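You operate a simulated robot arm through the tools that you are given. There is no shell and no other tool. Be economical: measure what you need, move in short steps, check, and stop when the job is done.

Carry out the task below with a simulated two-armed robot. There is one attempt and no reset: what you move stays moved.

TASK
Pick up the small rack with one hand, pass it to the other hand and put it on the free half of the pallet. Set down upright: small rack.

The check looks at the end state, three seconds after you hand in, the way a careful person would. Anything else that was tipped, shoved, dropped, spilled or broken makes it a failure.

THE ROBOT
Two 7-joint arms with three-finger grippers on one trunk, on a base that drives. Base frame: it is fixed to the floor where the robot stands at the start and does not move with it; the origin is under the middle of the robot, x ahead of it, y to its left, z up. Units: cm, degrees, N and s.
The left shoulder is at the start at [8.2, 12.6, 113.3], the right one opposite. With the tool pointing down near the work surface each hand reaches from about 40 to 86 cm from the robot's upright axis, wherever it stands, measured 20 degrees to its own side. Places, roughly: free half of the pallet [-370, 190, 10]. Payload 2.94 kg a hand.
Tool frame (each hand has its own): the origin (TCP) lies between the finger pads and is the grasp point; the fingertips stand 3 cm ahead of it; z points along the fingers, y is the line along which they close. Largest opening 12.8 cm; the body of the gripper starts 9.3 cm behind the TCP.
Orientation is that of the tool frame in the base frame, as [roll, pitch, yaw] about the fixed x, y, z axes, in that order (R = Rz(yaw) Ry(pitch) Rx(roll)). With the fingers straight down and closing along the base's y, the tool's x points along the base's -x, its y along +y and its z along -z.

THE INTERFACE
- The arms move only by the tool arm_command. It takes "left_plan", "right_plan" or both (then of equal length, played together; a hand with none holds still); each is a list of rows, each a list of 3 entries, a list of its own where there are three numbers: the shift along the base's x, y, z in cm, then the turn, a rotation vector about the base's x, y, z in degrees, then the opening, from 0 (shut) to 1 (fully open). In form: [[[tx, ty, tz], [wx, wy, wz], hand], ...]. A call has 1 to 12 rows; each row shifts and turns the commanded pose from where the row before left it. Each row takes 0.2 s and may step no farther than 5 cm and 8.6 degrees from the row before; otherwise, or with a gripper value out of range, the whole call is refused. Where a pose cannot be reached the arm comes as near as it can. A force on the tool above 40 N (or 10 N above the force at the start of the call, whichever is more), or a blocked arm, ends the call early, and 0.2 s more pass. Each finger halts on what it meets, pressing with about 38 N; the grip force reading is that of the motor and also rises with nothing between the fingers. The clock runs only during rows and for 0.2 s after the last one: add rows that do not move to give the fingers time. The reply holds the time, the measured pose of the TCP, the force on the tool along the base axes, the opening and the grip force, in the units named above and with some noise, with the torque about the TCP (base axes, N m) and any sound that the robot's microphone picked up.
- Cameras (640 x 400 px; columns grow to the right, rows downward): "scene" is now at [21.48, -0.09, 131.05]; the picture's right is [-0.05, -1.00, 0.00], its down [-0.43, 0.02, -0.90] and it looks along [0.90, -0.04, -0.43] (base axes); focal length 265 px, centre (320, 200). "left" rides on the left gripper at [6.9, 1.5, -12] in its tool frame; the picture's right is [-0.22, 0.98, 0.00], its down [-0.82, -0.18, -0.54] and it looks along [-0.53, -0.12, 0.84] (tool axes); focal length 251 px, centre (320, 200). "right" rides on the right gripper at [6.9, -1.5, -12] in its tool frame; the picture's right is [0.21, 0.98, 0.00], its down [-0.82, 0.18, -0.54] and it looks along [-0.53, 0.12, 0.84] (tool axes); focal length 251 px, centre (320, 200). There is no depth. A picture from a camera that has moved, and an enlarged one, comes with that camera's place and axes in the base frame and with its lens.
- get_image(camera): a new picture of that camera. The clock stands still meanwhile.
- move_column(by): slides the trunk up (or, below 0, down) by that many cm; the arms and the scene camera ride with it, the base frame stays. It gives what a move gives, with no picture.
- steer(legs): drives the robot by 1 to 6 legs, each [ahead, left, turn to the left] in cm, cm and degrees, along the robot's own axes; the way and the turn of a leg run together, so that a leg with both is an arc; at most 150 cm and 180 degrees a leg. The arms and the cameras ride along, it lands a little off, and it stops where it bumps. It gives what a move gives.
- aim_head(pan, tilt): turns the head with the scene camera to pan (to the left, within 80 degrees either way) and tilt (down, from -29 to 69), counted from straight ahead of the robot. It gives what a move gives.
- inspect(camera, box): a new picture of the part [left, top, right, bottom] of that camera's present view, enlarged. The clock stands still meanwhile.
- close_job(): hands the job in; it is judged then, once.

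Go step by step. Nothing tells you exact positions but the pictures and the camera data: compare them with the known pose of the tool, close in by small moves and look again before you grip or let go. The budget is 120 turns and 92 pictures, counting those below and the enlarged ones. Unless the task says otherwise, let go and move clear before handing in, and close with one line.

The tools are called after "Request:" by a JSON object that holds its "fn" and its "kwargs". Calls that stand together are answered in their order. arm_command: Moves the arms, as the interface text tells. Its arguments: {"type":"object","properties":{"left_plan":{"type":"array","items":{"type":"array"}},"right_plan":{"type":"array","items":{"type":"array"}}},"required":[]} The other tools are called the same way: move_column (by) slides the trunk up or down; steer (legs) drives the base; aim_head (pan, tilt) turns the head that bears the scene camera; get_image (camera) takes a picture; inspect (camera, box) takes an enlarged picture of a part of a camera's view; close_job () hands the job in.

At the start:

```text
t: 0.0
left_ee_pos: [45.2, 18.63, 117.59]
left_ee_rot: [-180.0, 0.0, -179.8]
left_ft_force: [0.5, -0.4, -0.2]
left_wrist_torque: [0.02, -0.01, 0.04]
left_gripper_width: 12.81
left_finger_force: 0.2
right_ee_pos: [44.79, -19.66, 109.39]
right_ee_rot: [180.0, 0.1, 179.9]
right_ft_force: [-0.5, 0.8, -0.6]
right_wrist_torque: [0.01, 0.02, 0.03]
right_gripper_width: 12.78
right_finger_force: 0.0
trunk travel left (down, up): [-35.0, 19.7]
robot x, y, heading: [-0.42, 0.35, -0.2]
head pan, tilt: [-2.8, 25.3]
```

scene: 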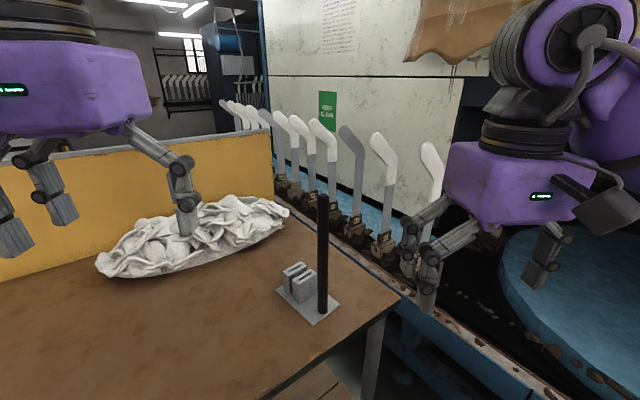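
right: 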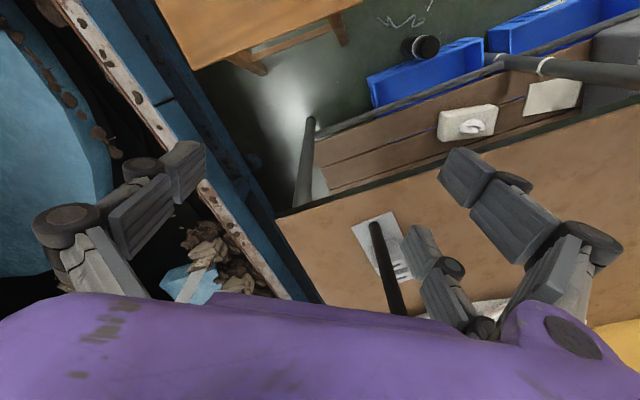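
left: 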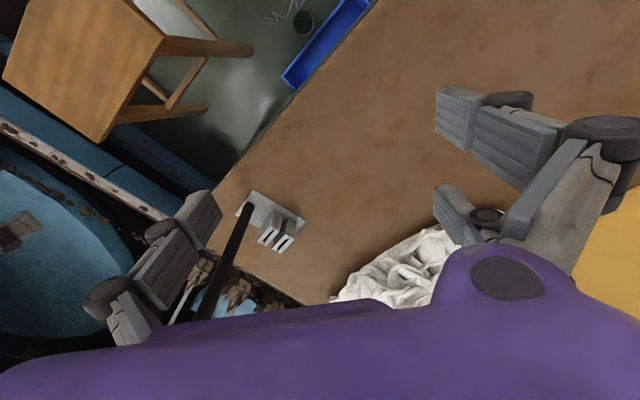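

I see a table with a small rack (a plate with a black post and a slotted block) near the table edge, ahead and slightly right. I'll enlarge it to measure it.

Request:
{"fn": "inspect", "kwargs": {"camera": "scene", "box": [250, 180, 410, 340]}}

Request:
{"fn": "inspect", "kwargs": {"camera": "left", "box": [180, 160, 340, 320]}}

Request:
{"fn": "inspect", "kwargs": {"camera": "right", "box": [320, 190, 480, 330]}}

```text
2.50 times, centred on (330, 260) of scene
camera zoom: at [21.48, -0.09, 131.05], right [-0.05, -1.0, 0.0], down [-0.43, 0.02, -0.9], along [0.9, -0.04, -0.43], focal length 663 px, centre (295, 50)
```

zoom: 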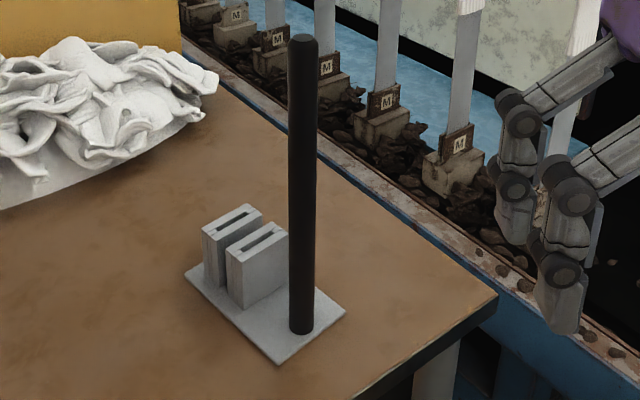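

```text
2.50 times, centred on (260, 240) of left
camera zoom: at [38.1, 20.12, 129.66], right [0.21, 0.98, 0.0], down [0.82, -0.18, 0.54], along [0.53, -0.12, -0.84], focal length 629 px, centre (470, 100)
```

zoom: 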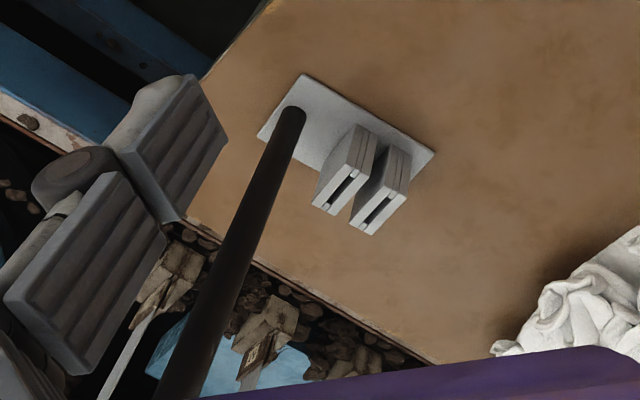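

```text
2.86 times, centred on (400, 260) of right
camera zoom: at [37.73, -21.22, 121.31], right [-0.21, 0.98, 0.0], down [0.82, 0.18, 0.54], along [0.53, 0.12, -0.84], focal length 718 px, centre (91, 29)
```

zoom: 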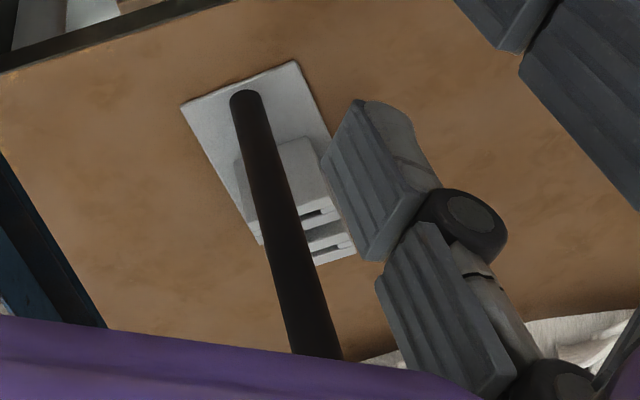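

The post base is at about [66, -3, 81.5], the post is about 2 cm thick and its top is at z≈110. The plate's long axis runs about 40° from x, with the blocks on the far-left end. The left hand will take the post mid-height from the side, then the right hand will take the top from above. I'm starting by tilting the left hand.

Request:
{"fn": "arm_command", "kwargs": {"left_plan": [[[1, 0, -1], [0, -7.78, 0], 1], [[1, 0, -1], [0, -7.78, 0], 1], [[1, 0, -1], [0, -7.78, 0], 1], [[1, 0, -1], [0, -7.78, 0], 1], [[1, 0, -1], [0, -7.78, 0], 1], [[1, 0, -1], [0, -7.78, 0], 1], [[1, 0, -1], [0, -7.78, 0], 0.8], [[1, 0, -1], [0, -7.78, 0], 0.6], [[1, 0, -1], [0, -7.78, 0], 0.5], [[0, 0, 0], [0, 0, 0], 0.5]]}}

Request:
{"fn": "arm_command", "kwargs": {"left_plan": [[[0, -0.5, -1], [0, 0, -8.33], 0.5], [[0, -0.5, -1], [0, 0, -8.33], 0.5], [[0, -0.5, -1], [0, 0, -8.33], 0.5], [[0, -0.5, -1], [0, 0, -8.33], 0.5], [[0, -0.5, -1], [0, 0, -8.33], 0.5], [[0, -0.5, -1], [0, 0, -8.33], 0.5], [[0, 0, 0], [0, 0, 0], 0.5]]}}

Request:
{"fn": "get_image", "kwargs": {"camera": "scene"}}

Request:
{"fn": "get_image", "kwargs": {"camera": "left"}}

```text
t: 2.2
left_ee_pos: [58.98, 13.64, 111.32]
left_ee_rot: [-179.8, 66.1, -179.8]
left_ft_force: [-0.4, 0.2, 0.4]
left_wrist_torque: [-0.01, 0.0, -0.02]
left_gripper_width: 6.43
left_finger_force: 0.1
left hand out of reach, approached as far as the arm can: row 6, 7, 9
right_ee_pos: [44.69, -19.64, 109.45]
right_ee_rot: [-180.0, 0.1, 180.0]
right_ft_force: [0.0, 0.0, -0.7]
right_wrist_torque: [0.0, -0.04, 0.01]
right_gripper_width: 12.8
right_finger_force: 0.1
trunk travel left (down, up): [-35.0, 19.7]
robot x, y, heading: [-0.39, -0.21, -0.1]
head pan, tilt: [-2.8, 25.3]
```

```text
t: 3.8
left_ee_pos: [58.99, 10.6, 105.31]
left_ee_rot: [-179.8, 66.2, 130.1]
left_ft_force: [0.0, 0.3, 0.5]
left_wrist_torque: [0.02, 0.01, -0.02]
left_gripper_width: 6.37
left_finger_force: 0.2
right_ee_pos: [44.75, -19.63, 109.38]
right_ee_rot: [-179.9, 0.2, -180.0]
right_ft_force: [-0.8, 0.2, -0.5]
right_wrist_torque: [0.0, 0.01, -0.03]
right_gripper_width: 12.81
right_finger_force: 0.1
trunk travel left (down, up): [-35.0, 19.7]
robot x, y, heading: [-0.66, -0.3, 0.0]
head pan, tilt: [-2.8, 25.3]
```

```text
85 pictures are left
camera scene: at [21.46, -0.11, 131.05], right [-0.05, -1.0, 0.0], down [-0.43, 0.02, -0.9], along [0.9, -0.04, -0.43], focal length 265 px, centre (320, 200)
```

scene: 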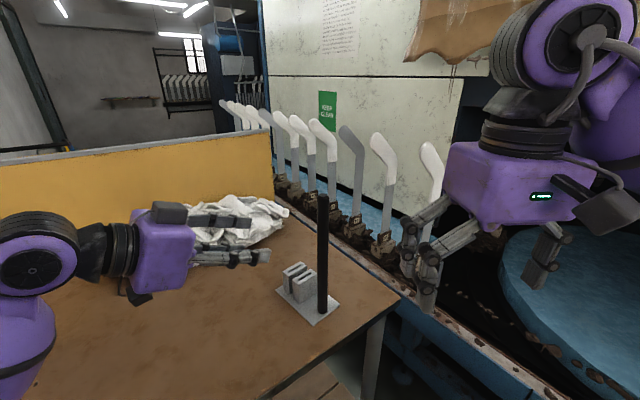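

```text
84 pictures are left
camera left: at [51.09, 22.17, 103.92], right [0.8, 0.56, 0.2], down [-0.24, 0.01, 0.97], along [0.54, -0.83, 0.14], focal length 251 px, centre (320, 200)
```

left: 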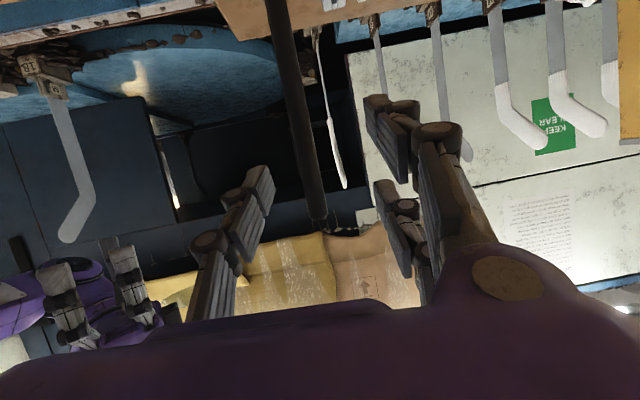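

The left hand is tilted and the post sits roughly between its fingers; I now put it at about [67.3, -3], base z≈79.6. I'll shift sideways and down to line up, then look again.

Request:
{"fn": "arm_command", "kwargs": {"left_plan": [[[-0.6, -0.5, -3.1], [0, 0, 0], 0.7], [[-0.6, -0.5, -3.1], [0, 0, 0], 0.7], [[-0.6, -0.5, -3.1], [0, 0, 0], 0.7], [[2, -2.4, 0], [0, 0, 0], 0.7], [[0, 0, 0], [0, 0, 0], 0.7]]}}

Request:
{"fn": "get_image", "kwargs": {"camera": "left"}}

Request:
{"fn": "inspect", "kwargs": {"camera": "scene", "box": [180, 160, 380, 340]}}

```text
t: 5.0
left_ee_pos: [58.93, 6.83, 95.79]
left_ee_rot: [-179.9, 66.2, 130.1]
left_ft_force: [-1.5, 0.7, 0.6]
left_wrist_torque: [0.03, 0.01, 0.0]
left_gripper_width: 8.96
left_finger_force: 0.1
right_ee_pos: [44.61, -19.56, 109.41]
right_ee_rot: [180.0, 0.1, -180.0]
right_ft_force: [-0.3, -0.1, -0.3]
right_wrist_torque: [0.01, -0.02, 0.04]
right_gripper_width: 12.82
right_finger_force: 0.0
trunk travel left (down, up): [-35.0, 19.7]
robot x, y, heading: [-0.03, 0.04, 0.1]
head pan, tilt: [-2.8, 25.3]
```

```text
83 pictures are left
camera left: at [51.2, 18.33, 94.5], right [0.8, 0.56, 0.2], down [-0.24, 0.01, 0.97], along [0.54, -0.83, 0.14], focal length 251 px, centre (320, 200)
```

left: 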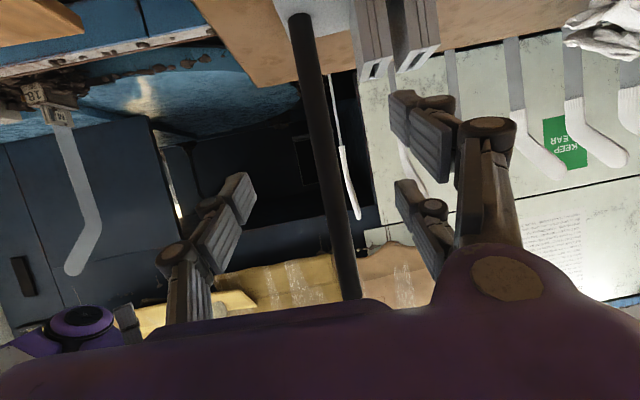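

```text
2.22 times, centred on (280, 250) of scene
camera zoom: at [21.4, -0.02, 131.06], right [-0.05, -1.0, 0.0], down [-0.43, 0.02, -0.9], along [0.9, -0.04, -0.43], focal length 590 px, centre (409, 89)
```

zoom: 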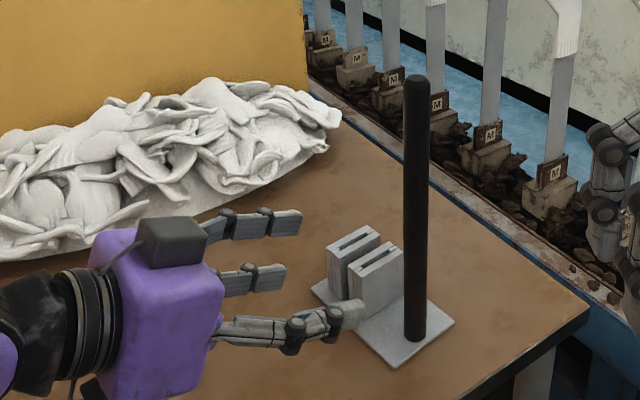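

The post is centred between the left fingers, about 12.5 cm ahead. I'm advancing level and will look before closing.

Request:
{"fn": "arm_command", "kwargs": {"left_plan": [[[2.0, -2.4, 0], [0, 0, 0], 0.7], [[2.0, -2.4, 0], [0, 0, 0], 0.7], [[2.0, -2.4, 0], [0, 0, 0], 0.7], [[1.8, -2.1, 0], [0, 0, 0], 0.7], [[0, 0, 0], [0, 0, 0], 0.7]]}}

Request:
{"fn": "get_image", "kwargs": {"camera": "left"}}

Request:
{"fn": "inspect", "kwargs": {"camera": "scene", "box": [220, 170, 420, 330]}}

```text
t: 6.2
left_ee_pos: [66.86, -2.47, 95.95]
left_ee_rot: [-179.8, 66.1, 130.1]
left_ft_force: [-0.2, 0.1, 0.7]
left_wrist_torque: [-0.01, 0.02, -0.01]
left_gripper_width: 8.95
left_finger_force: 0.0
right_ee_pos: [44.64, -19.68, 109.48]
right_ee_rot: [180.0, 0.1, -180.0]
right_ft_force: [0.4, 0.0, 0.4]
right_wrist_torque: [-0.02, 0.03, 0.0]
right_gripper_width: 12.8
right_finger_force: 0.1
trunk travel left (down, up): [-35.0, 19.7]
robot x, y, heading: [-0.24, -0.11, -0.3]
head pan, tilt: [-2.8, 25.3]
```

```text
81 pictures are left
camera left: at [59.07, 8.98, 94.53], right [0.8, 0.56, 0.2], down [-0.24, 0.01, 0.97], along [0.54, -0.83, 0.14], focal length 251 px, centre (320, 200)
```

left: 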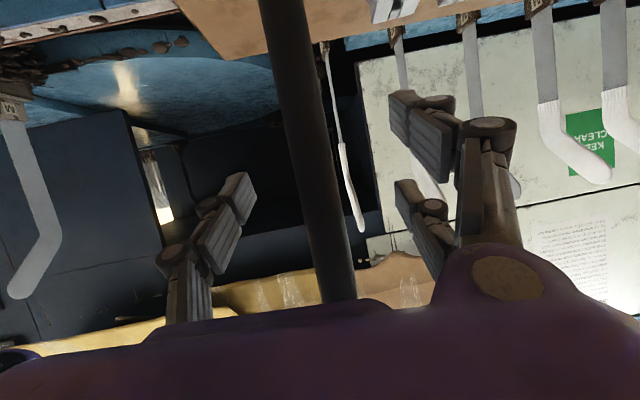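

```text
2.50 times, centred on (320, 250) of scene
camera zoom: at [21.45, -0.05, 131.05], right [-0.05, -1.0, 0.0], down [-0.43, 0.02, -0.9], along [0.9, -0.04, -0.43], focal length 663 px, centre (320, 75)
```

zoom: 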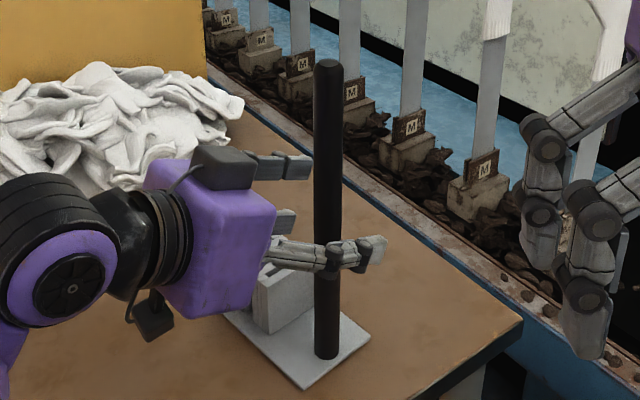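

The post is between the pads and centred. I'm closing the left gripper gradually.

Request:
{"fn": "arm_command", "kwargs": {"left_plan": [[[0, 0, 0], [0, 0, 0], 0.5], [[0, 0, 0], [0, 0, 0], 0.35], [[0, 0, 0], [0, 0, 0], 0.25], [[0, 0, 0], [0, 0, 0], 0.18], [[0, 0, 0], [0, 0, 0], 0.1], [[0, 0, 0], [0, 0, 0], 0.0], [[0, 0, 0], [0, 0, 0], 0.0], [[0, 0, 0], [0, 0, 0], 0.0]]}}

Request:
{"fn": "inspect", "kwargs": {"camera": "scene", "box": [220, 170, 420, 330]}}

```text
t: 8.0
left_ee_pos: [66.92, -2.46, 95.93]
left_ee_rot: [-180.0, 66.2, 130.0]
left_ft_force: [0.6, 0.5, 1.9]
left_wrist_torque: [0.52, -0.51, -0.01]
left_gripper_width: 2.26
left_finger_force: 38.2
right_ee_pos: [44.6, -19.62, 109.47]
right_ee_rot: [179.9, 0.1, -180.0]
right_ft_force: [-0.5, 0.4, -0.4]
right_wrist_torque: [0.01, -0.04, -0.02]
right_gripper_width: 12.82
right_finger_force: 0.0
trunk travel left (down, up): [-35.0, 19.7]
robot x, y, heading: [0.07, 0.09, -0.2]
head pan, tilt: [-2.8, 25.3]
```

```text
2.50 times, centred on (320, 250) of scene
camera zoom: at [21.46, -0.09, 131.05], right [-0.05, -1.0, 0.0], down [-0.43, 0.02, -0.9], along [0.9, -0.04, -0.43], focal length 663 px, centre (320, 75)
```

zoom: 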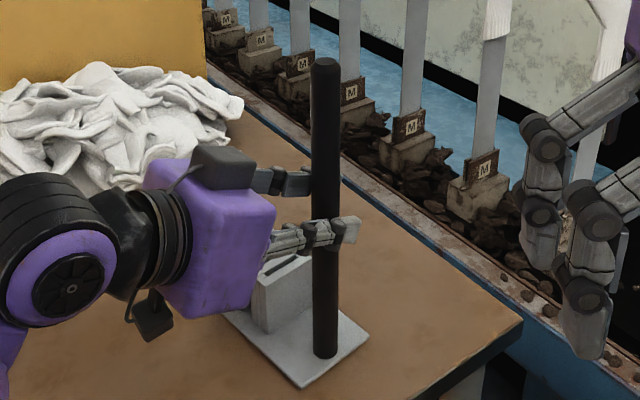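

The post is gripped (2.3 cm wide). I'm lifting a few cm to check the weight and the tilt.

Request:
{"fn": "arm_command", "kwargs": {"left_plan": [[[0, 0, 0.7], [0, 0, 0], 0], [[0, 0, 1], [0, 0, 0], 0], [[0, 0, 1], [0, 0, 0], 0], [[0, 0, 1], [0, 0, 0], 0], [[0, 0, 1], [0, 0, 0], 0], [[0, 0, 0], [0, 0, 0], 0]]}}

Request:
{"fn": "inspect", "kwargs": {"camera": "scene", "box": [220, 140, 420, 330]}}

```text
t: 9.4
left_ee_pos: [66.97, -2.59, 100.71]
left_ee_rot: [-179.8, 66.1, 130.2]
left_ft_force: [-0.3, 0.4, -4.3]
left_wrist_torque: [-0.07, 0.16, 0.02]
left_gripper_width: 2.25
left_finger_force: 37.8
right_ee_pos: [44.77, -19.73, 109.42]
right_ee_rot: [179.9, 0.0, -180.0]
right_ft_force: [0.5, 0.5, -0.2]
right_wrist_torque: [0.01, -0.03, -0.01]
right_gripper_width: 12.82
right_finger_force: 0.0
trunk travel left (down, up): [-35.0, 19.7]
robot x, y, heading: [-0.37, 0.05, -0.0]
head pan, tilt: [-2.8, 25.3]
```

```text
2.11 times, centred on (320, 235) of scene
camera zoom: at [21.52, -0.09, 131.04], right [-0.05, -1.0, 0.0], down [-0.43, 0.02, -0.9], along [0.9, -0.04, -0.43], focal length 558 px, centre (320, 126)
```

zoom: 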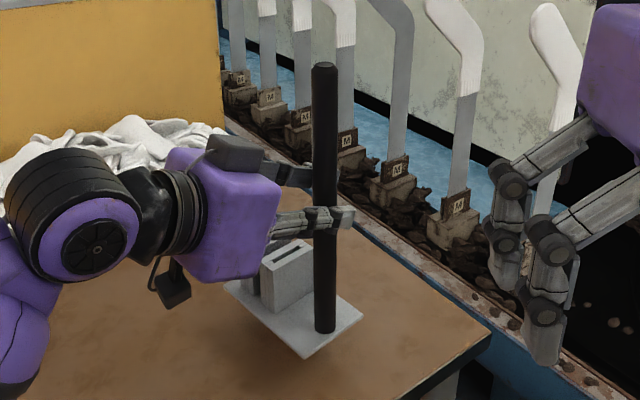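

The rack weighs about 0.45 kg and hangs level in the left hand, with the post top now at z≈115. Next I raise and turn the right hand so it can take the top of the post from above.

Request:
{"fn": "arm_command", "kwargs": {"right_plan": [[[1, 0, 2.4], [0, 0, -8.33], 0.7], [[1, 0, 2.4], [0, 0, -8.33], 0.7], [[1, 0, 2.4], [0, 0, -8.33], 0.7], [[1, 0, 2.4], [0, 0, -8.33], 0.7], [[1, 0, 2.4], [0, 0, -8.33], 0.7], [[1, 0, 2.4], [0, 0, -8.33], 0.7], [[0, 0, 0], [0, 0, 0], 0.7]]}}

Request:
{"fn": "get_image", "kwargs": {"camera": "right"}}

Request:
{"fn": "get_image", "kwargs": {"camera": "scene"}}

```text
t: 11.0
left_ee_pos: [66.94, -2.5, 100.63]
left_ee_rot: [-179.8, 66.1, 130.2]
left_ft_force: [1.1, -0.4, -3.2]
left_wrist_torque: [-0.08, 0.09, -0.01]
left_gripper_width: 2.28
left_finger_force: 37.7
right_ee_pos: [50.74, -19.63, 123.86]
right_ee_rot: [-180.0, 0.1, 129.9]
right_ft_force: [-0.2, -0.6, -0.1]
right_wrist_torque: [0.02, 0.02, 0.01]
right_gripper_width: 8.94
right_finger_force: 0.1
trunk travel left (down, up): [-35.0, 19.7]
robot x, y, heading: [-0.33, -0.11, -0.1]
head pan, tilt: [-2.8, 25.3]
```

```text
77 pictures are left
camera right: at [45.08, -15.42, 135.75], right [0.61, 0.79, 0.0], down [0.67, -0.51, 0.54], along [0.43, -0.33, -0.84], focal length 251 px, centre (320, 200)
```

right: 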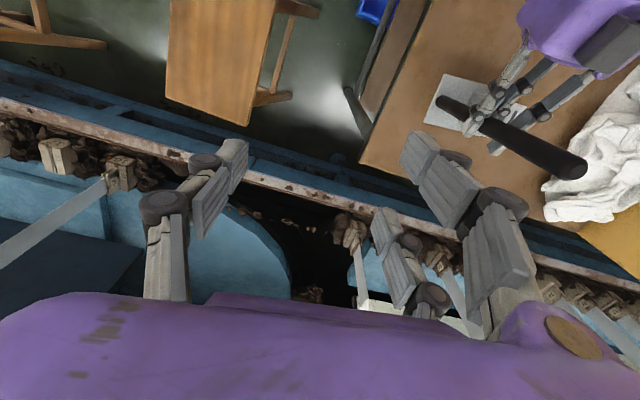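

```text
76 pictures are left
camera scene: at [21.53, -0.12, 131.03], right [-0.05, -1.0, 0.0], down [-0.43, 0.02, -0.9], along [0.9, -0.04, -0.43], focal length 265 px, centre (320, 200)
```

scene: 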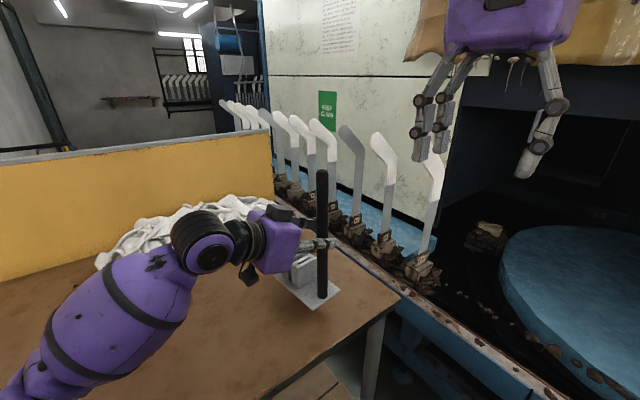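

I put the post top at about [67, -2.8, 115]. The right hand now moves above it, with the fingertips about 5 cm clear.

Request:
{"fn": "arm_command", "kwargs": {"right_plan": [[[3.26, 3.36, 0], [0, 0, 0], 0.7], [[3.26, 3.36, 0], [0, 0, 0], 0.7], [[3.26, 3.36, 0], [0, 0, 0], 0.7], [[3.26, 3.36, 0], [0, 0, 0], 0.7], [[3.22, 3.36, 0], [0, 0, 0], 0.7], [[0, 0, 0], [0, 0, 0], 0.7]]}}

Request:
{"fn": "get_image", "kwargs": {"camera": "right"}}

Request:
{"fn": "get_image", "kwargs": {"camera": "scene"}}

```text
t: 12.4
left_ee_pos: [66.91, -2.65, 100.68]
left_ee_rot: [-179.9, 66.0, 130.0]
left_ft_force: [-0.1, -0.8, -3.8]
left_wrist_torque: [-0.1, 0.12, 0.01]
left_gripper_width: 2.27
left_finger_force: 37.9
right_ee_pos: [66.9, -3.1, 123.85]
right_ee_rot: [179.9, 0.0, 130.0]
right_ft_force: [-0.4, -0.9, 0.6]
right_wrist_torque: [0.05, -0.03, 0.02]
right_gripper_width: 8.98
right_finger_force: 0.1
trunk travel left (down, up): [-35.0, 19.7]
robot x, y, heading: [-0.17, -0.2, -0.2]
head pan, tilt: [-2.8, 25.3]
```

```text
75 pictures are left
camera right: at [61.32, 1.19, 135.8], right [0.61, 0.79, 0.0], down [0.67, -0.51, 0.54], along [0.43, -0.33, -0.84], focal length 251 px, centre (320, 200)
```

right: 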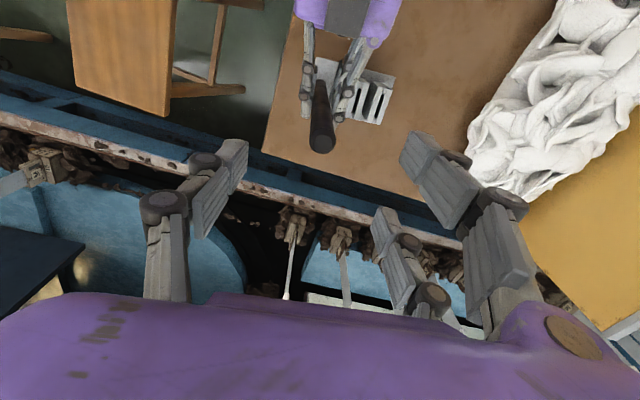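

```text
74 pictures are left
camera scene: at [21.46, -0.23, 131.05], right [-0.05, -1.0, 0.0], down [-0.43, 0.02, -0.9], along [0.9, -0.04, -0.43], focal length 265 px, centre (320, 200)
```

scene: 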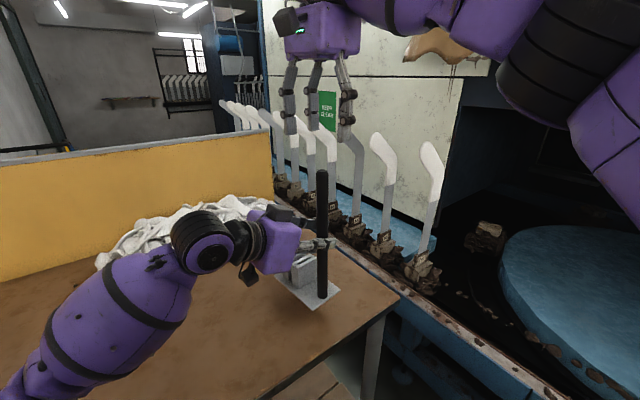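

The right hand sits over the post. I'm descending about 11 cm so the pads straddle the top.

Request:
{"fn": "arm_command", "kwargs": {"right_plan": [[[0.3, 0, -3], [0, 0, 0], 0.7], [[0.2, 0, -3], [0, 0, 0], 0.7], [[0, 0, -3], [0, 0, 0], 0.7], [[0, 0, -2.3], [0, 0, 0], 0.7], [[0, 0, 0], [0, 0, 0], 0.7]]}}

Request:
{"fn": "get_image", "kwargs": {"camera": "right"}}

Request:
{"fn": "inspect", "kwargs": {"camera": "scene", "box": [220, 70, 420, 310]}}

```text
t: 13.6
left_ee_pos: [66.8, -2.43, 100.67]
left_ee_rot: [-179.8, 66.1, 130.3]
left_ft_force: [0.2, 0.2, -3.8]
left_wrist_torque: [-0.08, 0.14, 0.03]
left_gripper_width: 2.27
left_finger_force: 38.1
right_ee_pos: [67.46, -2.98, 112.63]
right_ee_rot: [-180.0, 0.2, 130.0]
right_ft_force: [-0.4, 0.6, 0.2]
right_wrist_torque: [-0.03, -0.03, 0.0]
right_gripper_width: 8.97
right_finger_force: 0.1
trunk travel left (down, up): [-35.0, 19.7]
robot x, y, heading: [0.04, 0.02, -0.3]
head pan, tilt: [-2.8, 25.3]
```

```text
73 pictures are left
camera right: at [61.77, 1.4, 124.5], right [0.61, 0.79, 0.0], down [0.67, -0.51, 0.54], along [0.43, -0.33, -0.84], focal length 251 px, centre (320, 200)
```

right: 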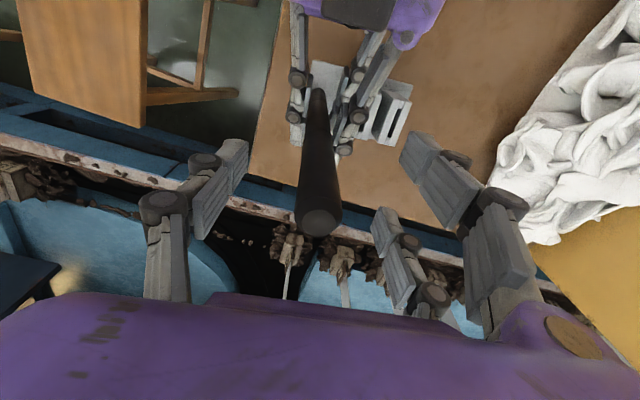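

```text
1.67 times, centred on (320, 190) of scene
camera zoom: at [21.48, -0.08, 131.05], right [-0.05, -1.0, 0.0], down [-0.43, 0.02, -0.9], along [0.9, -0.04, -0.43], focal length 442 px, centre (320, 217)
```

zoom: 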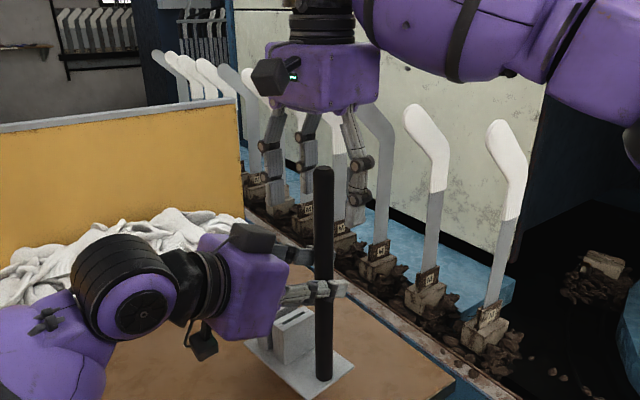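

The post top is between the right pads, extending about 2.4 cm above the TCP. I'm closing the right gripper.

Request:
{"fn": "arm_command", "kwargs": {"right_plan": [[[0, 0, 0], [0, 0, 0], 0.5], [[0, 0, 0], [0, 0, 0], 0.35], [[0, 0, 0], [0, 0, 0], 0.25], [[0, 0, 0], [0, 0, 0], 0.18], [[0, 0, 0], [0, 0, 0], 0.1], [[0, 0, 0], [0, 0, 0], 0.0], [[0, 0, 0], [0, 0, 0], 0.0], [[0, 0, 0], [0, 0, 0], 0.0]]}}

Request:
{"fn": "get_image", "kwargs": {"camera": "right"}}

```text
t: 15.4
left_ee_pos: [67.04, -2.45, 100.64]
left_ee_rot: [-179.7, 66.0, 130.5]
left_ft_force: [19.9, 16.3, -0.4]
left_wrist_torque: [-1.69, 1.95, 0.17]
left_gripper_width: 3.36
left_finger_force: 38.4
right_ee_pos: [67.52, -3.1, 112.55]
right_ee_rot: [-179.6, 0.1, 130.0]
right_ft_force: [-19.4, -15.9, -2.6]
right_wrist_torque: [-0.33, 0.44, -0.01]
right_gripper_width: 0.0
right_finger_force: 11.9
trunk travel left (down, up): [-35.0, 19.7]
robot x, y, heading: [0.14, -0.3, -0.2]
head pan, tilt: [-2.8, 25.3]
```

```text
71 pictures are left
camera right: at [61.8, 1.3, 124.47], right [0.61, 0.79, -0.01], down [0.67, -0.51, 0.54], along [0.43, -0.33, -0.84], focal length 251 px, centre (320, 200)
```

right: 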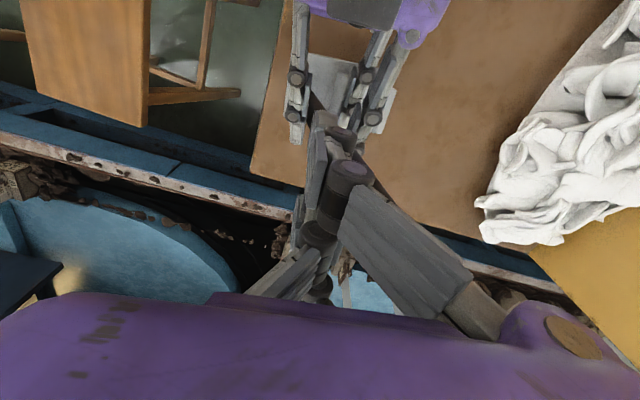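

The right gripper closed fully and is pushing the post sideways. I'll look before moving anything.

Request:
{"fn": "inspect", "kwargs": {"camera": "scene", "box": [260, 90, 400, 230]}}

Request:
{"fn": "get_image", "kwargs": {"camera": "left"}}

Request:
{"fn": "inspect", "kwargs": {"camera": "right", "box": [240, 60, 400, 300]}}

```text
2.86 times, centred on (330, 160) of scene
camera zoom: at [21.51, -0.09, 131.04], right [-0.05, -1.0, 0.0], down [-0.43, 0.02, -0.9], along [0.9, -0.04, -0.43], focal length 758 px, centre (291, 314)
```

zoom: 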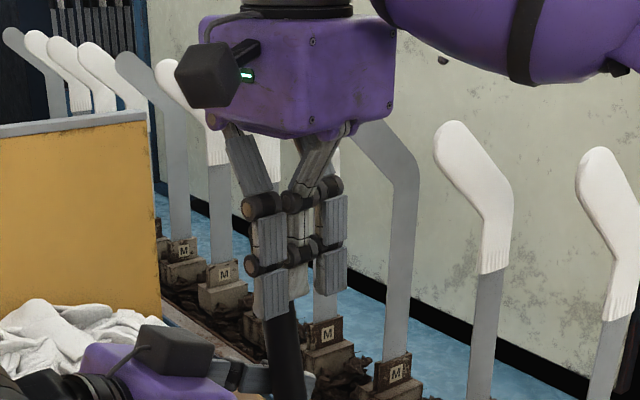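

```text
69 pictures are left
camera left: at [59.15, 9.05, 99.26], right [0.8, 0.56, 0.19], down [-0.24, 0.01, 0.97], along [0.55, -0.83, 0.14], focal length 251 px, centre (320, 200)
```

left: 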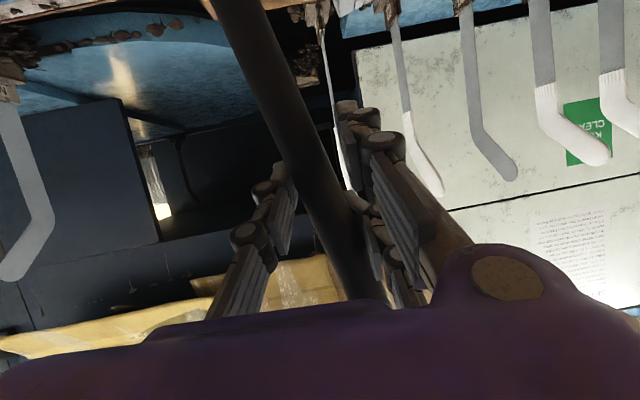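

```text
1.67 times, centred on (320, 180) of right
camera zoom: at [61.8, 1.3, 124.47], right [0.61, 0.79, -0.01], down [0.67, -0.51, 0.54], along [0.43, -0.33, -0.84], focal length 419 px, centre (320, 233)
```

zoom: 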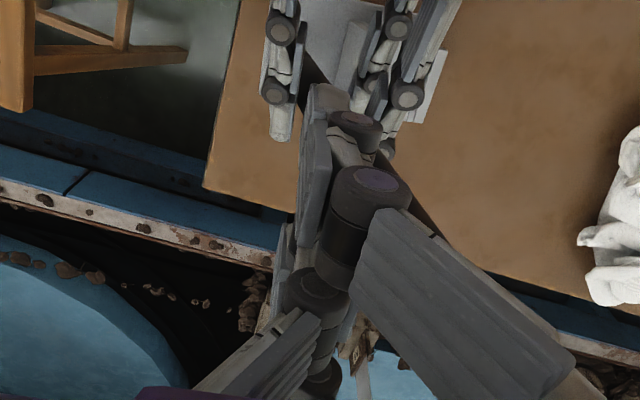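

The gripper has one finger opposing a spaced pair, so a vertical post slipped into the gap between the pair. The right hand must therefore hold the post crosswise, as the left does. I'm opening the right slowly so the left grip re-centres the post.

Request:
{"fn": "arm_command", "kwargs": {"right_plan": [[[0, 0, 0], [0, 0, 0], 0.08], [[0, 0, 0], [0, 0, 0], 0.16], [[0, 0, 0], [0, 0, 0], 0.24], [[0, 0, 0], [0, 0, 0], 0.32], [[0, 0, 0], [0, 0, 0], 0.4], [[0, 0, 0], [0, 0, 0], 0.5], [[0, 0, 0], [0, 0, 0], 0.7], [[0, 0, 0], [0, 0, 0], 0.7]]}}

Request:
{"fn": "get_image", "kwargs": {"camera": "right"}}

Request:
{"fn": "get_image", "kwargs": {"camera": "left"}}

Request:
{"fn": "inspect", "kwargs": {"camera": "scene", "box": [220, 70, 420, 310]}}

```text
t: 17.2
left_ee_pos: [66.96, -2.6, 100.6]
left_ee_rot: [-179.7, 66.1, 130.1]
left_ft_force: [0.6, -0.3, -2.9]
left_wrist_torque: [-0.05, 0.14, 0.0]
left_gripper_width: 2.39
left_finger_force: 38.7
right_ee_pos: [67.37, -2.85, 112.57]
right_ee_rot: [-179.9, 0.2, 130.0]
right_ft_force: [0.2, 0.0, -0.2]
right_wrist_torque: [-0.01, -0.01, 0.04]
right_gripper_width: 8.95
right_finger_force: 0.1
trunk travel left (down, up): [-35.0, 19.7]
robot x, y, heading: [-0.2, 0.13, 0.0]
head pan, tilt: [-2.8, 25.3]
```

```text
67 pictures are left
camera right: at [61.81, 1.39, 124.49], right [0.61, 0.79, 0.0], down [0.67, -0.51, 0.54], along [0.43, -0.33, -0.84], focal length 251 px, centre (320, 200)
```

right: 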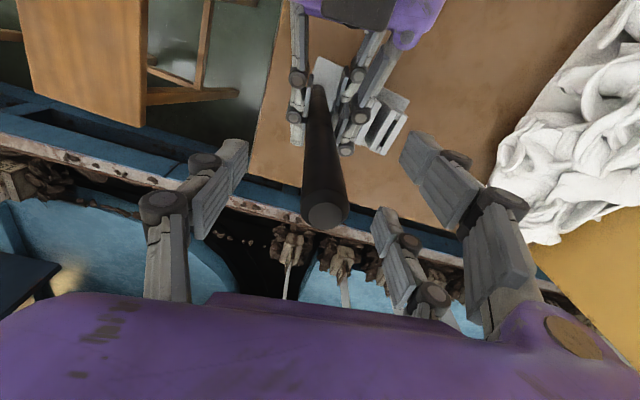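

```text
66 pictures are left
camera left: at [59.09, 8.97, 99.28], right [0.8, 0.56, 0.19], down [-0.24, 0.01, 0.97], along [0.54, -0.83, 0.14], focal length 251 px, centre (320, 200)
```

left: 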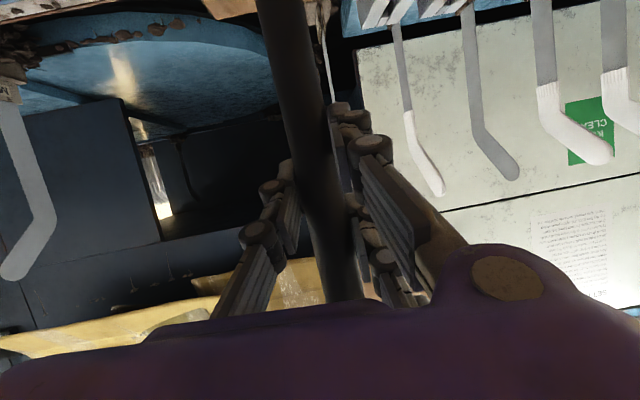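

```text
1.67 times, centred on (320, 190) of scene
camera zoom: at [21.51, -0.09, 131.04], right [-0.05, -1.0, 0.0], down [-0.43, 0.02, -0.9], along [0.9, -0.04, -0.43], focal length 442 px, centre (320, 217)
```

zoom: 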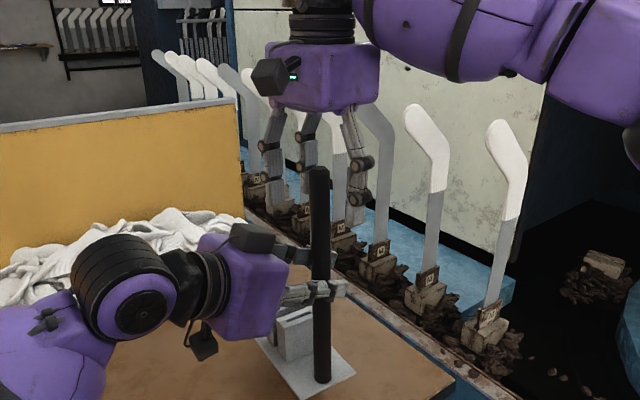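

The rack recovered, nearly upright in the left hand. I'm withdrawing the right hand upward and re-posing it as a mirror of the left, for a side approach from the right.

Request:
{"fn": "arm_command", "kwargs": {"right_plan": [[[0, 0, 3], [0, 0, 0], 0.7], [[0, 0, 3], [0, 0, 0], 0.7], [[0, 0, 3], [0, 0, 0], 0.7], [[0, 0, 3], [0, 0, 0], 0.7], [[-2, -2.3, 0], [0, 0, 8.33], 0.7], [[-2, -2.3, 0], [0, 0, 8.33], 0.7], [[-2, -2.3, 0], [0, 0, 8.33], 0.7], [[-2, -2.3, 0], [0, 0, 8.33], 0.7], [[-2, -2.3, 0], [0, 0, 8.33], 0.7], [[-2, -2.3, 0], [0, 0, 8.33], 0.7]]}}

Request:
{"fn": "arm_command", "kwargs": {"right_plan": [[[0.3, -0.3, -1.2], [0, -8.25, 0], 0.7], [[0.3, -0.3, -1.2], [0, -8.25, 0], 0.7], [[0.3, -0.3, -1.2], [0, -8.25, 0], 0.7], [[0.3, -0.3, -1.2], [0, -8.25, 0], 0.7], [[0.3, -0.3, -1.2], [0, -8.25, 0], 0.7], [[0.3, -0.3, -1.2], [0, -8.25, 0], 0.7], [[0.3, -0.3, -1.2], [0, -8.25, 0], 0.7], [[0.3, -0.3, -1.2], [0, -8.25, 0], 0.7], [[0, 0, 0], [0, 0, 0], 0.7]]}}

Request:
{"fn": "get_image", "kwargs": {"camera": "scene"}}

```text
t: 19.4
left_ee_pos: [66.85, -2.65, 100.74]
left_ee_rot: [-179.8, 66.1, 130.1]
left_ft_force: [0.0, 0.4, -4.0]
left_wrist_torque: [-0.07, 0.13, 0.07]
left_gripper_width: 2.33
left_finger_force: 38.0
right_ee_pos: [55.49, -16.8, 124.44]
right_ee_rot: [-180.0, 0.1, -179.8]
right_ft_force: [-0.4, -0.9, -0.5]
right_wrist_torque: [0.01, -0.03, 0.0]
right_gripper_width: 8.96
right_finger_force: 0.0
trunk travel left (down, up): [-35.0, 19.7]
robot x, y, heading: [0.05, 0.15, 0.1]
head pan, tilt: [-2.8, 25.3]
```

```text
t: 21.4
left_ee_pos: [66.94, -2.63, 100.56]
left_ee_rot: [-179.8, 66.2, 130.2]
left_ft_force: [0.9, -0.5, -3.0]
left_wrist_torque: [-0.06, 0.16, -0.01]
left_gripper_width: 2.32
left_finger_force: 37.8
right_ee_pos: [57.76, -18.86, 115.21]
right_ee_rot: [179.9, 63.4, 179.9]
right_ft_force: [-0.3, 0.0, -0.1]
right_wrist_torque: [0.01, 0.02, 0.0]
right_gripper_width: 8.96
right_finger_force: 0.0
right hand out of reach, approached as far as the arm can: row 8
trunk travel left (down, up): [-35.0, 19.7]
robot x, y, heading: [-0.06, 0.2, -0.2]
head pan, tilt: [-2.8, 25.3]
```

```text
64 pictures are left
camera scene: at [21.51, -0.07, 131.04], right [-0.05, -1.0, 0.0], down [-0.43, 0.02, -0.9], along [0.9, -0.04, -0.43], focal length 265 px, centre (320, 200)
```

scene: 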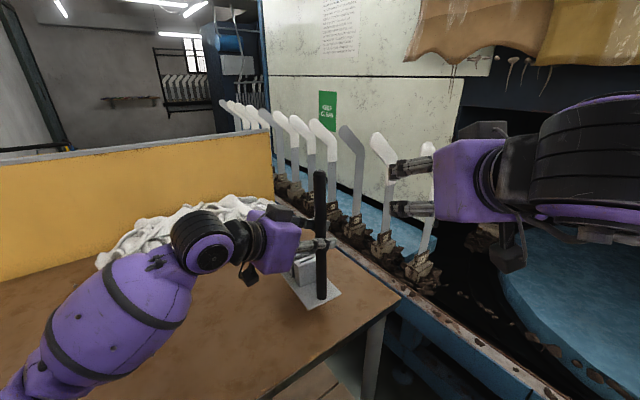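

Now I yaw the right hand towards the post and bring it to grip height.

Request:
{"fn": "arm_command", "kwargs": {"right_plan": [[[0, 0, -0.7], [0, 0, 7.5], 0.7], [[0, 0, -0.7], [0, 0, 7.5], 0.7], [[0, 0, -0.7], [0, 0, 7.5], 0.7], [[0, 0.3, -0.7], [0, 0, 7.5], 0.7], [[0, 0.3, -0.7], [0, 0, 7.5], 0.7], [[0, 0.4, -0.7], [0, 0, 7.5], 0.7], [[0, 0, 0], [0, 0, 0], 0.7]]}}

Request:
{"fn": "get_image", "kwargs": {"camera": "right"}}

Request:
{"fn": "inspect", "kwargs": {"camera": "scene", "box": [220, 110, 480, 320]}}

```text
t: 23.0
left_ee_pos: [66.94, -2.54, 100.65]
left_ee_rot: [-179.9, 66.1, 130.1]
left_ft_force: [-0.8, 0.1, -3.7]
left_wrist_torque: [-0.03, 0.17, 0.07]
left_gripper_width: 2.34
left_finger_force: 37.9
right_ee_pos: [58.31, -16.34, 110.51]
right_ee_rot: [-179.9, 66.0, -135.0]
right_ft_force: [0.7, -0.3, -0.6]
right_wrist_torque: [0.01, 0.01, -0.01]
right_gripper_width: 8.95
right_finger_force: 0.1
right hand out of reach, approached as far as the arm can: row 6
trunk travel left (down, up): [-35.0, 19.7]
robot x, y, heading: [0.27, -0.15, 0.1]
head pan, tilt: [-2.8, 25.3]
```

```text
63 pictures are left
camera right: at [49.65, -27.17, 108.86], right [-0.75, 0.63, -0.2], down [-0.24, 0.01, 0.97], along [0.61, 0.78, 0.14], focal length 251 px, centre (320, 200)
```

right: 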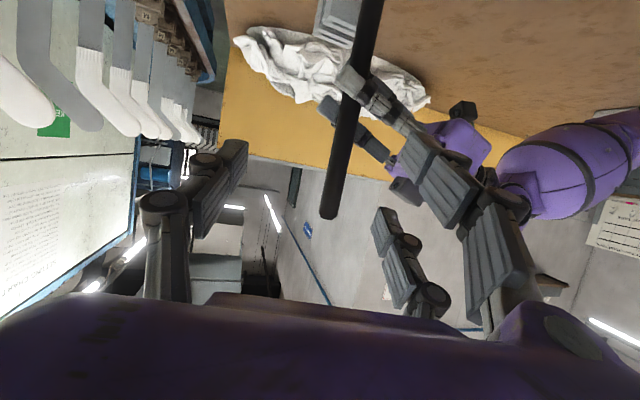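

```text
1.90 times, centred on (350, 215) of scene
camera zoom: at [21.44, -0.13, 131.05], right [-0.05, -1.0, 0.0], down [-0.43, 0.02, -0.9], along [0.9, -0.04, -0.43], focal length 505 px, centre (263, 171)
```

zoom: 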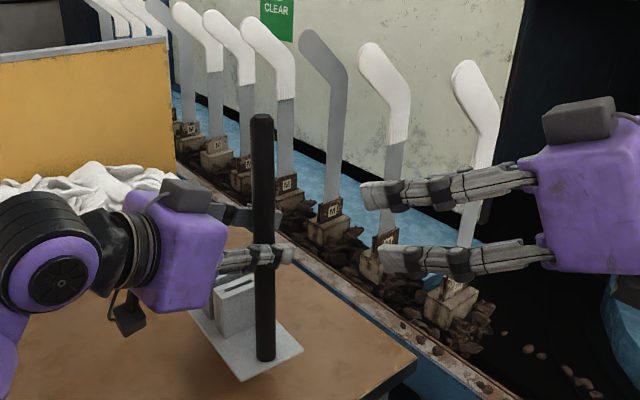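

The post is about 16 cm ahead of the right TCP, with a sideways correction of about 3.5 cm needed. I'm correcting and advancing partway, then looking.

Request:
{"fn": "arm_command", "kwargs": {"right_plan": [[[-2.5, 2.5, -0.3], [0, 0, 0], 0.7], [[2.6, 2.6, 0], [0, 0, 0], 0.7], [[2.6, 2.6, 0], [0, 0, 0], 0.7], [[0, 0, 0], [0, 0, 0], 0.7]]}}

Request:
{"fn": "get_image", "kwargs": {"camera": "right"}}

Request:
{"fn": "inspect", "kwargs": {"camera": "scene", "box": [220, 110, 480, 320]}}

```text
t: 24.0
left_ee_pos: [66.86, -2.68, 100.62]
left_ee_rot: [-179.9, 66.1, 130.0]
left_ft_force: [-0.3, 0.8, -3.7]
left_wrist_torque: [-0.05, 0.17, 0.01]
left_gripper_width: 2.34
left_finger_force: 37.9
right_ee_pos: [60.99, -8.53, 110.06]
right_ee_rot: [180.0, 66.1, -135.0]
right_ft_force: [-0.1, -0.7, 0.1]
right_wrist_torque: [-0.03, -0.02, 0.02]
right_gripper_width: 8.97
right_finger_force: 0.0
trunk travel left (down, up): [-35.0, 19.7]
robot x, y, heading: [0.18, 0.24, 0.3]
head pan, tilt: [-2.8, 25.3]
```

```text
61 pictures are left
camera right: at [52.26, -19.37, 108.62], right [-0.75, 0.63, -0.2], down [-0.24, 0.01, 0.97], along [0.61, 0.78, 0.14], focal length 251 px, centre (320, 200)
```

right: 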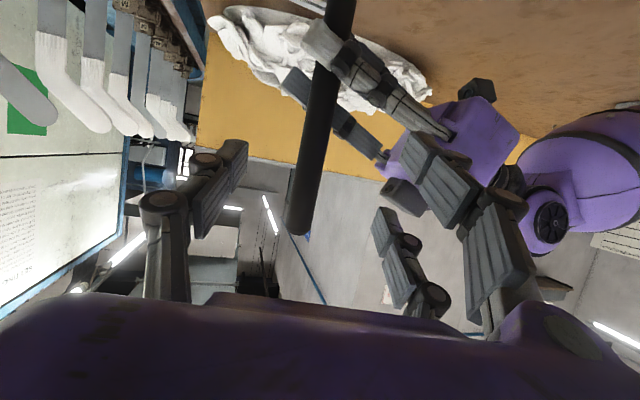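

```text
1.90 times, centred on (350, 215) of scene
camera zoom: at [21.43, -0.14, 131.05], right [-0.05, -1.0, 0.0], down [-0.43, 0.02, -0.9], along [0.9, -0.04, -0.43], focal length 505 px, centre (263, 171)
```

zoom: 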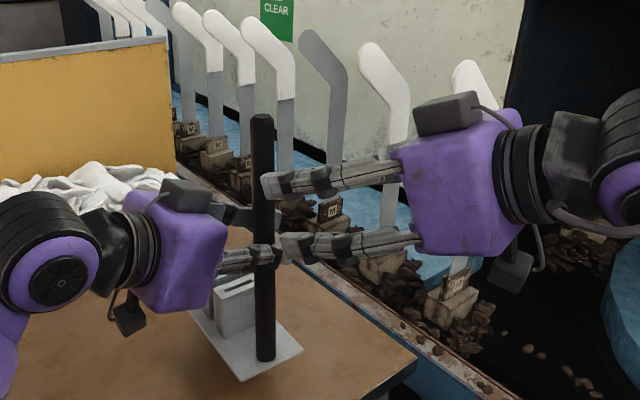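

The post is laterally centred for the right hand. To keep clear of the left fingers I'll narrow the opening and raise the right hand 1.1 cm while closing in.

Request:
{"fn": "arm_command", "kwargs": {"right_plan": [[[0, 0, 1.1], [0, 0, 0], 0.42], [[0, 0, 0], [0, 0, 0], 0.42], [[1.5, 1.5, 0], [0, 0, 0], 0.42], [[1.5, 1.5, 0], [0, 0, 0], 0.42], [[0, 0, 0], [0, 0, 0], 0.42]]}}

Request:
{"fn": "get_image", "kwargs": {"camera": "right"}}

Request:
{"fn": "inspect", "kwargs": {"camera": "scene", "box": [220, 110, 440, 290]}}

```text
t: 25.2
left_ee_pos: [66.93, -2.56, 100.62]
left_ee_rot: [-179.7, 66.1, 130.2]
left_ft_force: [-0.5, -0.2, -3.1]
left_wrist_torque: [-0.06, 0.13, 0.02]
left_gripper_width: 2.32
left_finger_force: 38.0
right_ee_pos: [64.03, -5.61, 111.22]
right_ee_rot: [-180.0, 66.1, -135.1]
right_ft_force: [-0.2, 0.9, 0.4]
right_wrist_torque: [-0.03, 0.02, -0.02]
right_gripper_width: 5.38
right_finger_force: 0.0
trunk travel left (down, up): [-35.0, 19.7]
robot x, y, heading: [-0.03, 0.03, -0.2]
head pan, tilt: [-2.8, 25.3]
```

```text
59 pictures are left
camera right: at [55.39, -16.43, 109.68], right [-0.75, 0.63, -0.2], down [-0.24, 0.01, 0.97], along [0.61, 0.78, 0.14], focal length 251 px, centre (320, 200)
```

right: 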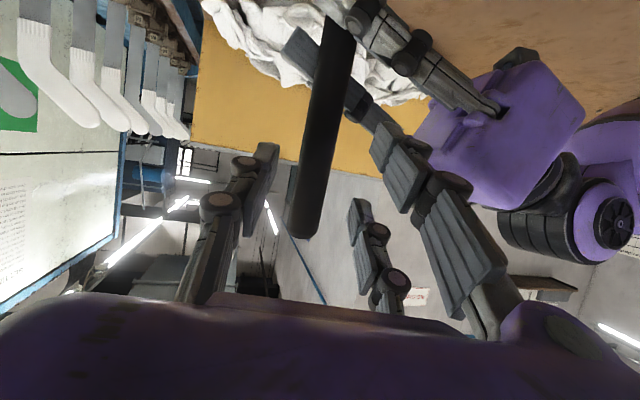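

```text
2.22 times, centred on (330, 200) of scene
camera zoom: at [21.48, -0.12, 131.05], right [-0.05, -1.0, 0.0], down [-0.43, 0.02, -0.9], along [0.9, -0.04, -0.43], focal length 590 px, centre (298, 200)
```

zoom: 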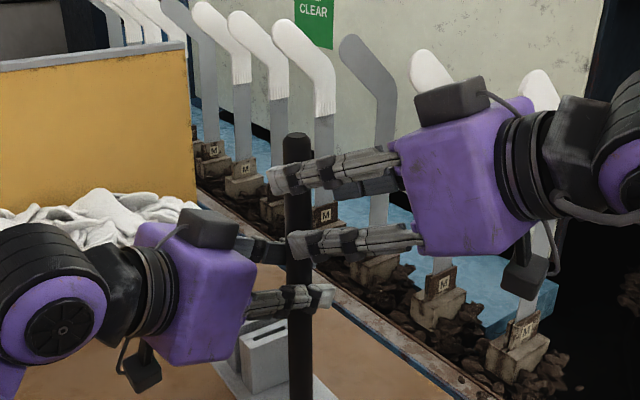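

It looks well centred and clear. I'm advancing the last 4.2 cm in small steps.

Request:
{"fn": "arm_command", "kwargs": {"right_plan": [[[0.75, 0.75, 0], [0, 0, 0], 0.42], [[0.75, 0.75, 0], [0, 0, 0], 0.42], [[0.75, 0.75, 0], [0, 0, 0], 0.42], [[0.75, 0.75, 0], [0, 0, 0], 0.42], [[0, 0, 0], [0, 0, 0], 0.42]]}}

Request:
{"fn": "get_image", "kwargs": {"camera": "right"}}

Request:
{"fn": "inspect", "kwargs": {"camera": "scene", "box": [250, 130, 400, 270]}}

```text
t: 26.4
left_ee_pos: [66.94, -2.62, 100.77]
left_ee_rot: [-179.8, 66.2, 130.3]
left_ft_force: [-0.3, -0.5, -2.7]
left_wrist_torque: [-0.09, 0.12, -0.02]
left_gripper_width: 2.32
left_finger_force: 37.7
right_ee_pos: [66.99, -2.7, 111.08]
right_ee_rot: [180.0, 66.0, -135.0]
right_ft_force: [0.6, 0.8, 0.2]
right_wrist_torque: [0.0, 0.0, -0.02]
right_gripper_width: 5.38
right_finger_force: 0.2
trunk travel left (down, up): [-35.0, 19.7]
robot x, y, heading: [-0.08, -0.05, 0.1]
head pan, tilt: [-2.8, 25.3]
```

```text
57 pictures are left
camera right: at [58.39, -13.46, 109.59], right [-0.75, 0.63, -0.2], down [-0.24, 0.01, 0.97], along [0.61, 0.78, 0.14], focal length 251 px, centre (320, 200)
```

right: 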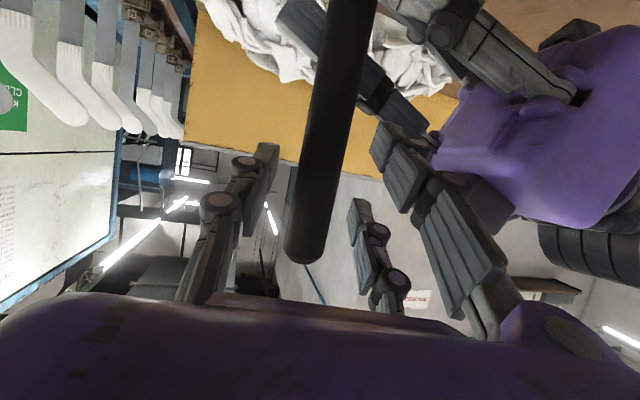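

```text
2.86 times, centred on (325, 200) of scene
camera zoom: at [21.49, -0.11, 131.04], right [-0.05, -1.0, 0.0], down [-0.43, 0.02, -0.9], along [0.9, -0.04, -0.43], focal length 758 px, centre (306, 200)
```

zoom: 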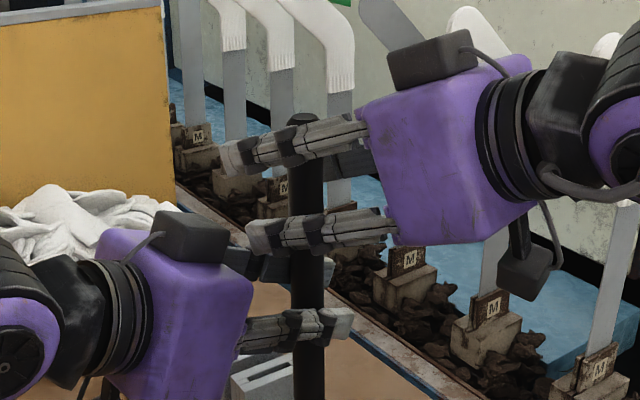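

The post passes between the right pads just below its tip. I'm closing the right gripper slowly.

Request:
{"fn": "arm_command", "kwargs": {"right_plan": [[[0, 0, 0], [0, 0, 0], 0.34], [[0, 0, 0], [0, 0, 0], 0.26], [[0, 0, 0], [0, 0, 0], 0.2], [[0, 0, 0], [0, 0, 0], 0.16], [[0, 0, 0], [0, 0, 0], 0.1], [[0, 0, 0], [0, 0, 0], 0.0], [[0, 0, 0], [0, 0, 0], 0.0]]}}

Request:
{"fn": "get_image", "kwargs": {"camera": "right"}}

Request:
{"fn": "inspect", "kwargs": {"camera": "scene", "box": [240, 130, 400, 320]}}

```text
t: 28.0
left_ee_pos: [66.87, -2.52, 100.58]
left_ee_rot: [-179.8, 66.2, 130.2]
left_ft_force: [-10.0, 4.7, -2.9]
left_wrist_torque: [-0.64, -0.59, -0.01]
left_gripper_width: 2.28
left_finger_force: 37.7
right_ee_pos: [67.09, -2.71, 111.19]
right_ee_rot: [-180.0, 65.9, -134.9]
right_ft_force: [10.4, -4.6, -0.5]
right_wrist_torque: [0.08, -0.32, 0.03]
right_gripper_width: 2.22
right_finger_force: 37.8
trunk travel left (down, up): [-35.0, 19.7]
robot x, y, heading: [-0.16, 0.27, 0.0]
head pan, tilt: [-2.8, 25.3]
```

```text
55 pictures are left
camera right: at [58.43, -13.49, 109.59], right [-0.75, 0.63, -0.2], down [-0.24, 0.01, 0.97], along [0.61, 0.78, 0.14], focal length 251 px, centre (320, 200)
```

right: 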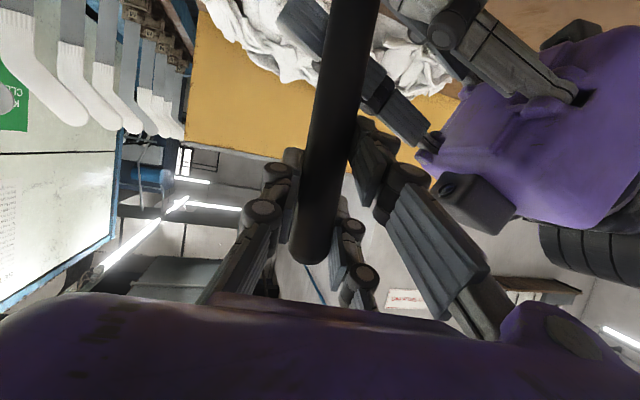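

```text
2.11 times, centred on (320, 225) of scene
camera zoom: at [21.51, -0.09, 131.04], right [-0.05, -1.0, 0.0], down [-0.43, 0.02, -0.9], along [0.9, -0.04, -0.43], focal length 558 px, centre (320, 147)
```

zoom: 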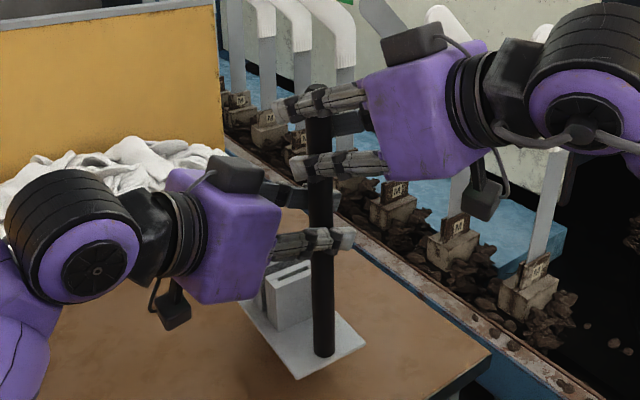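

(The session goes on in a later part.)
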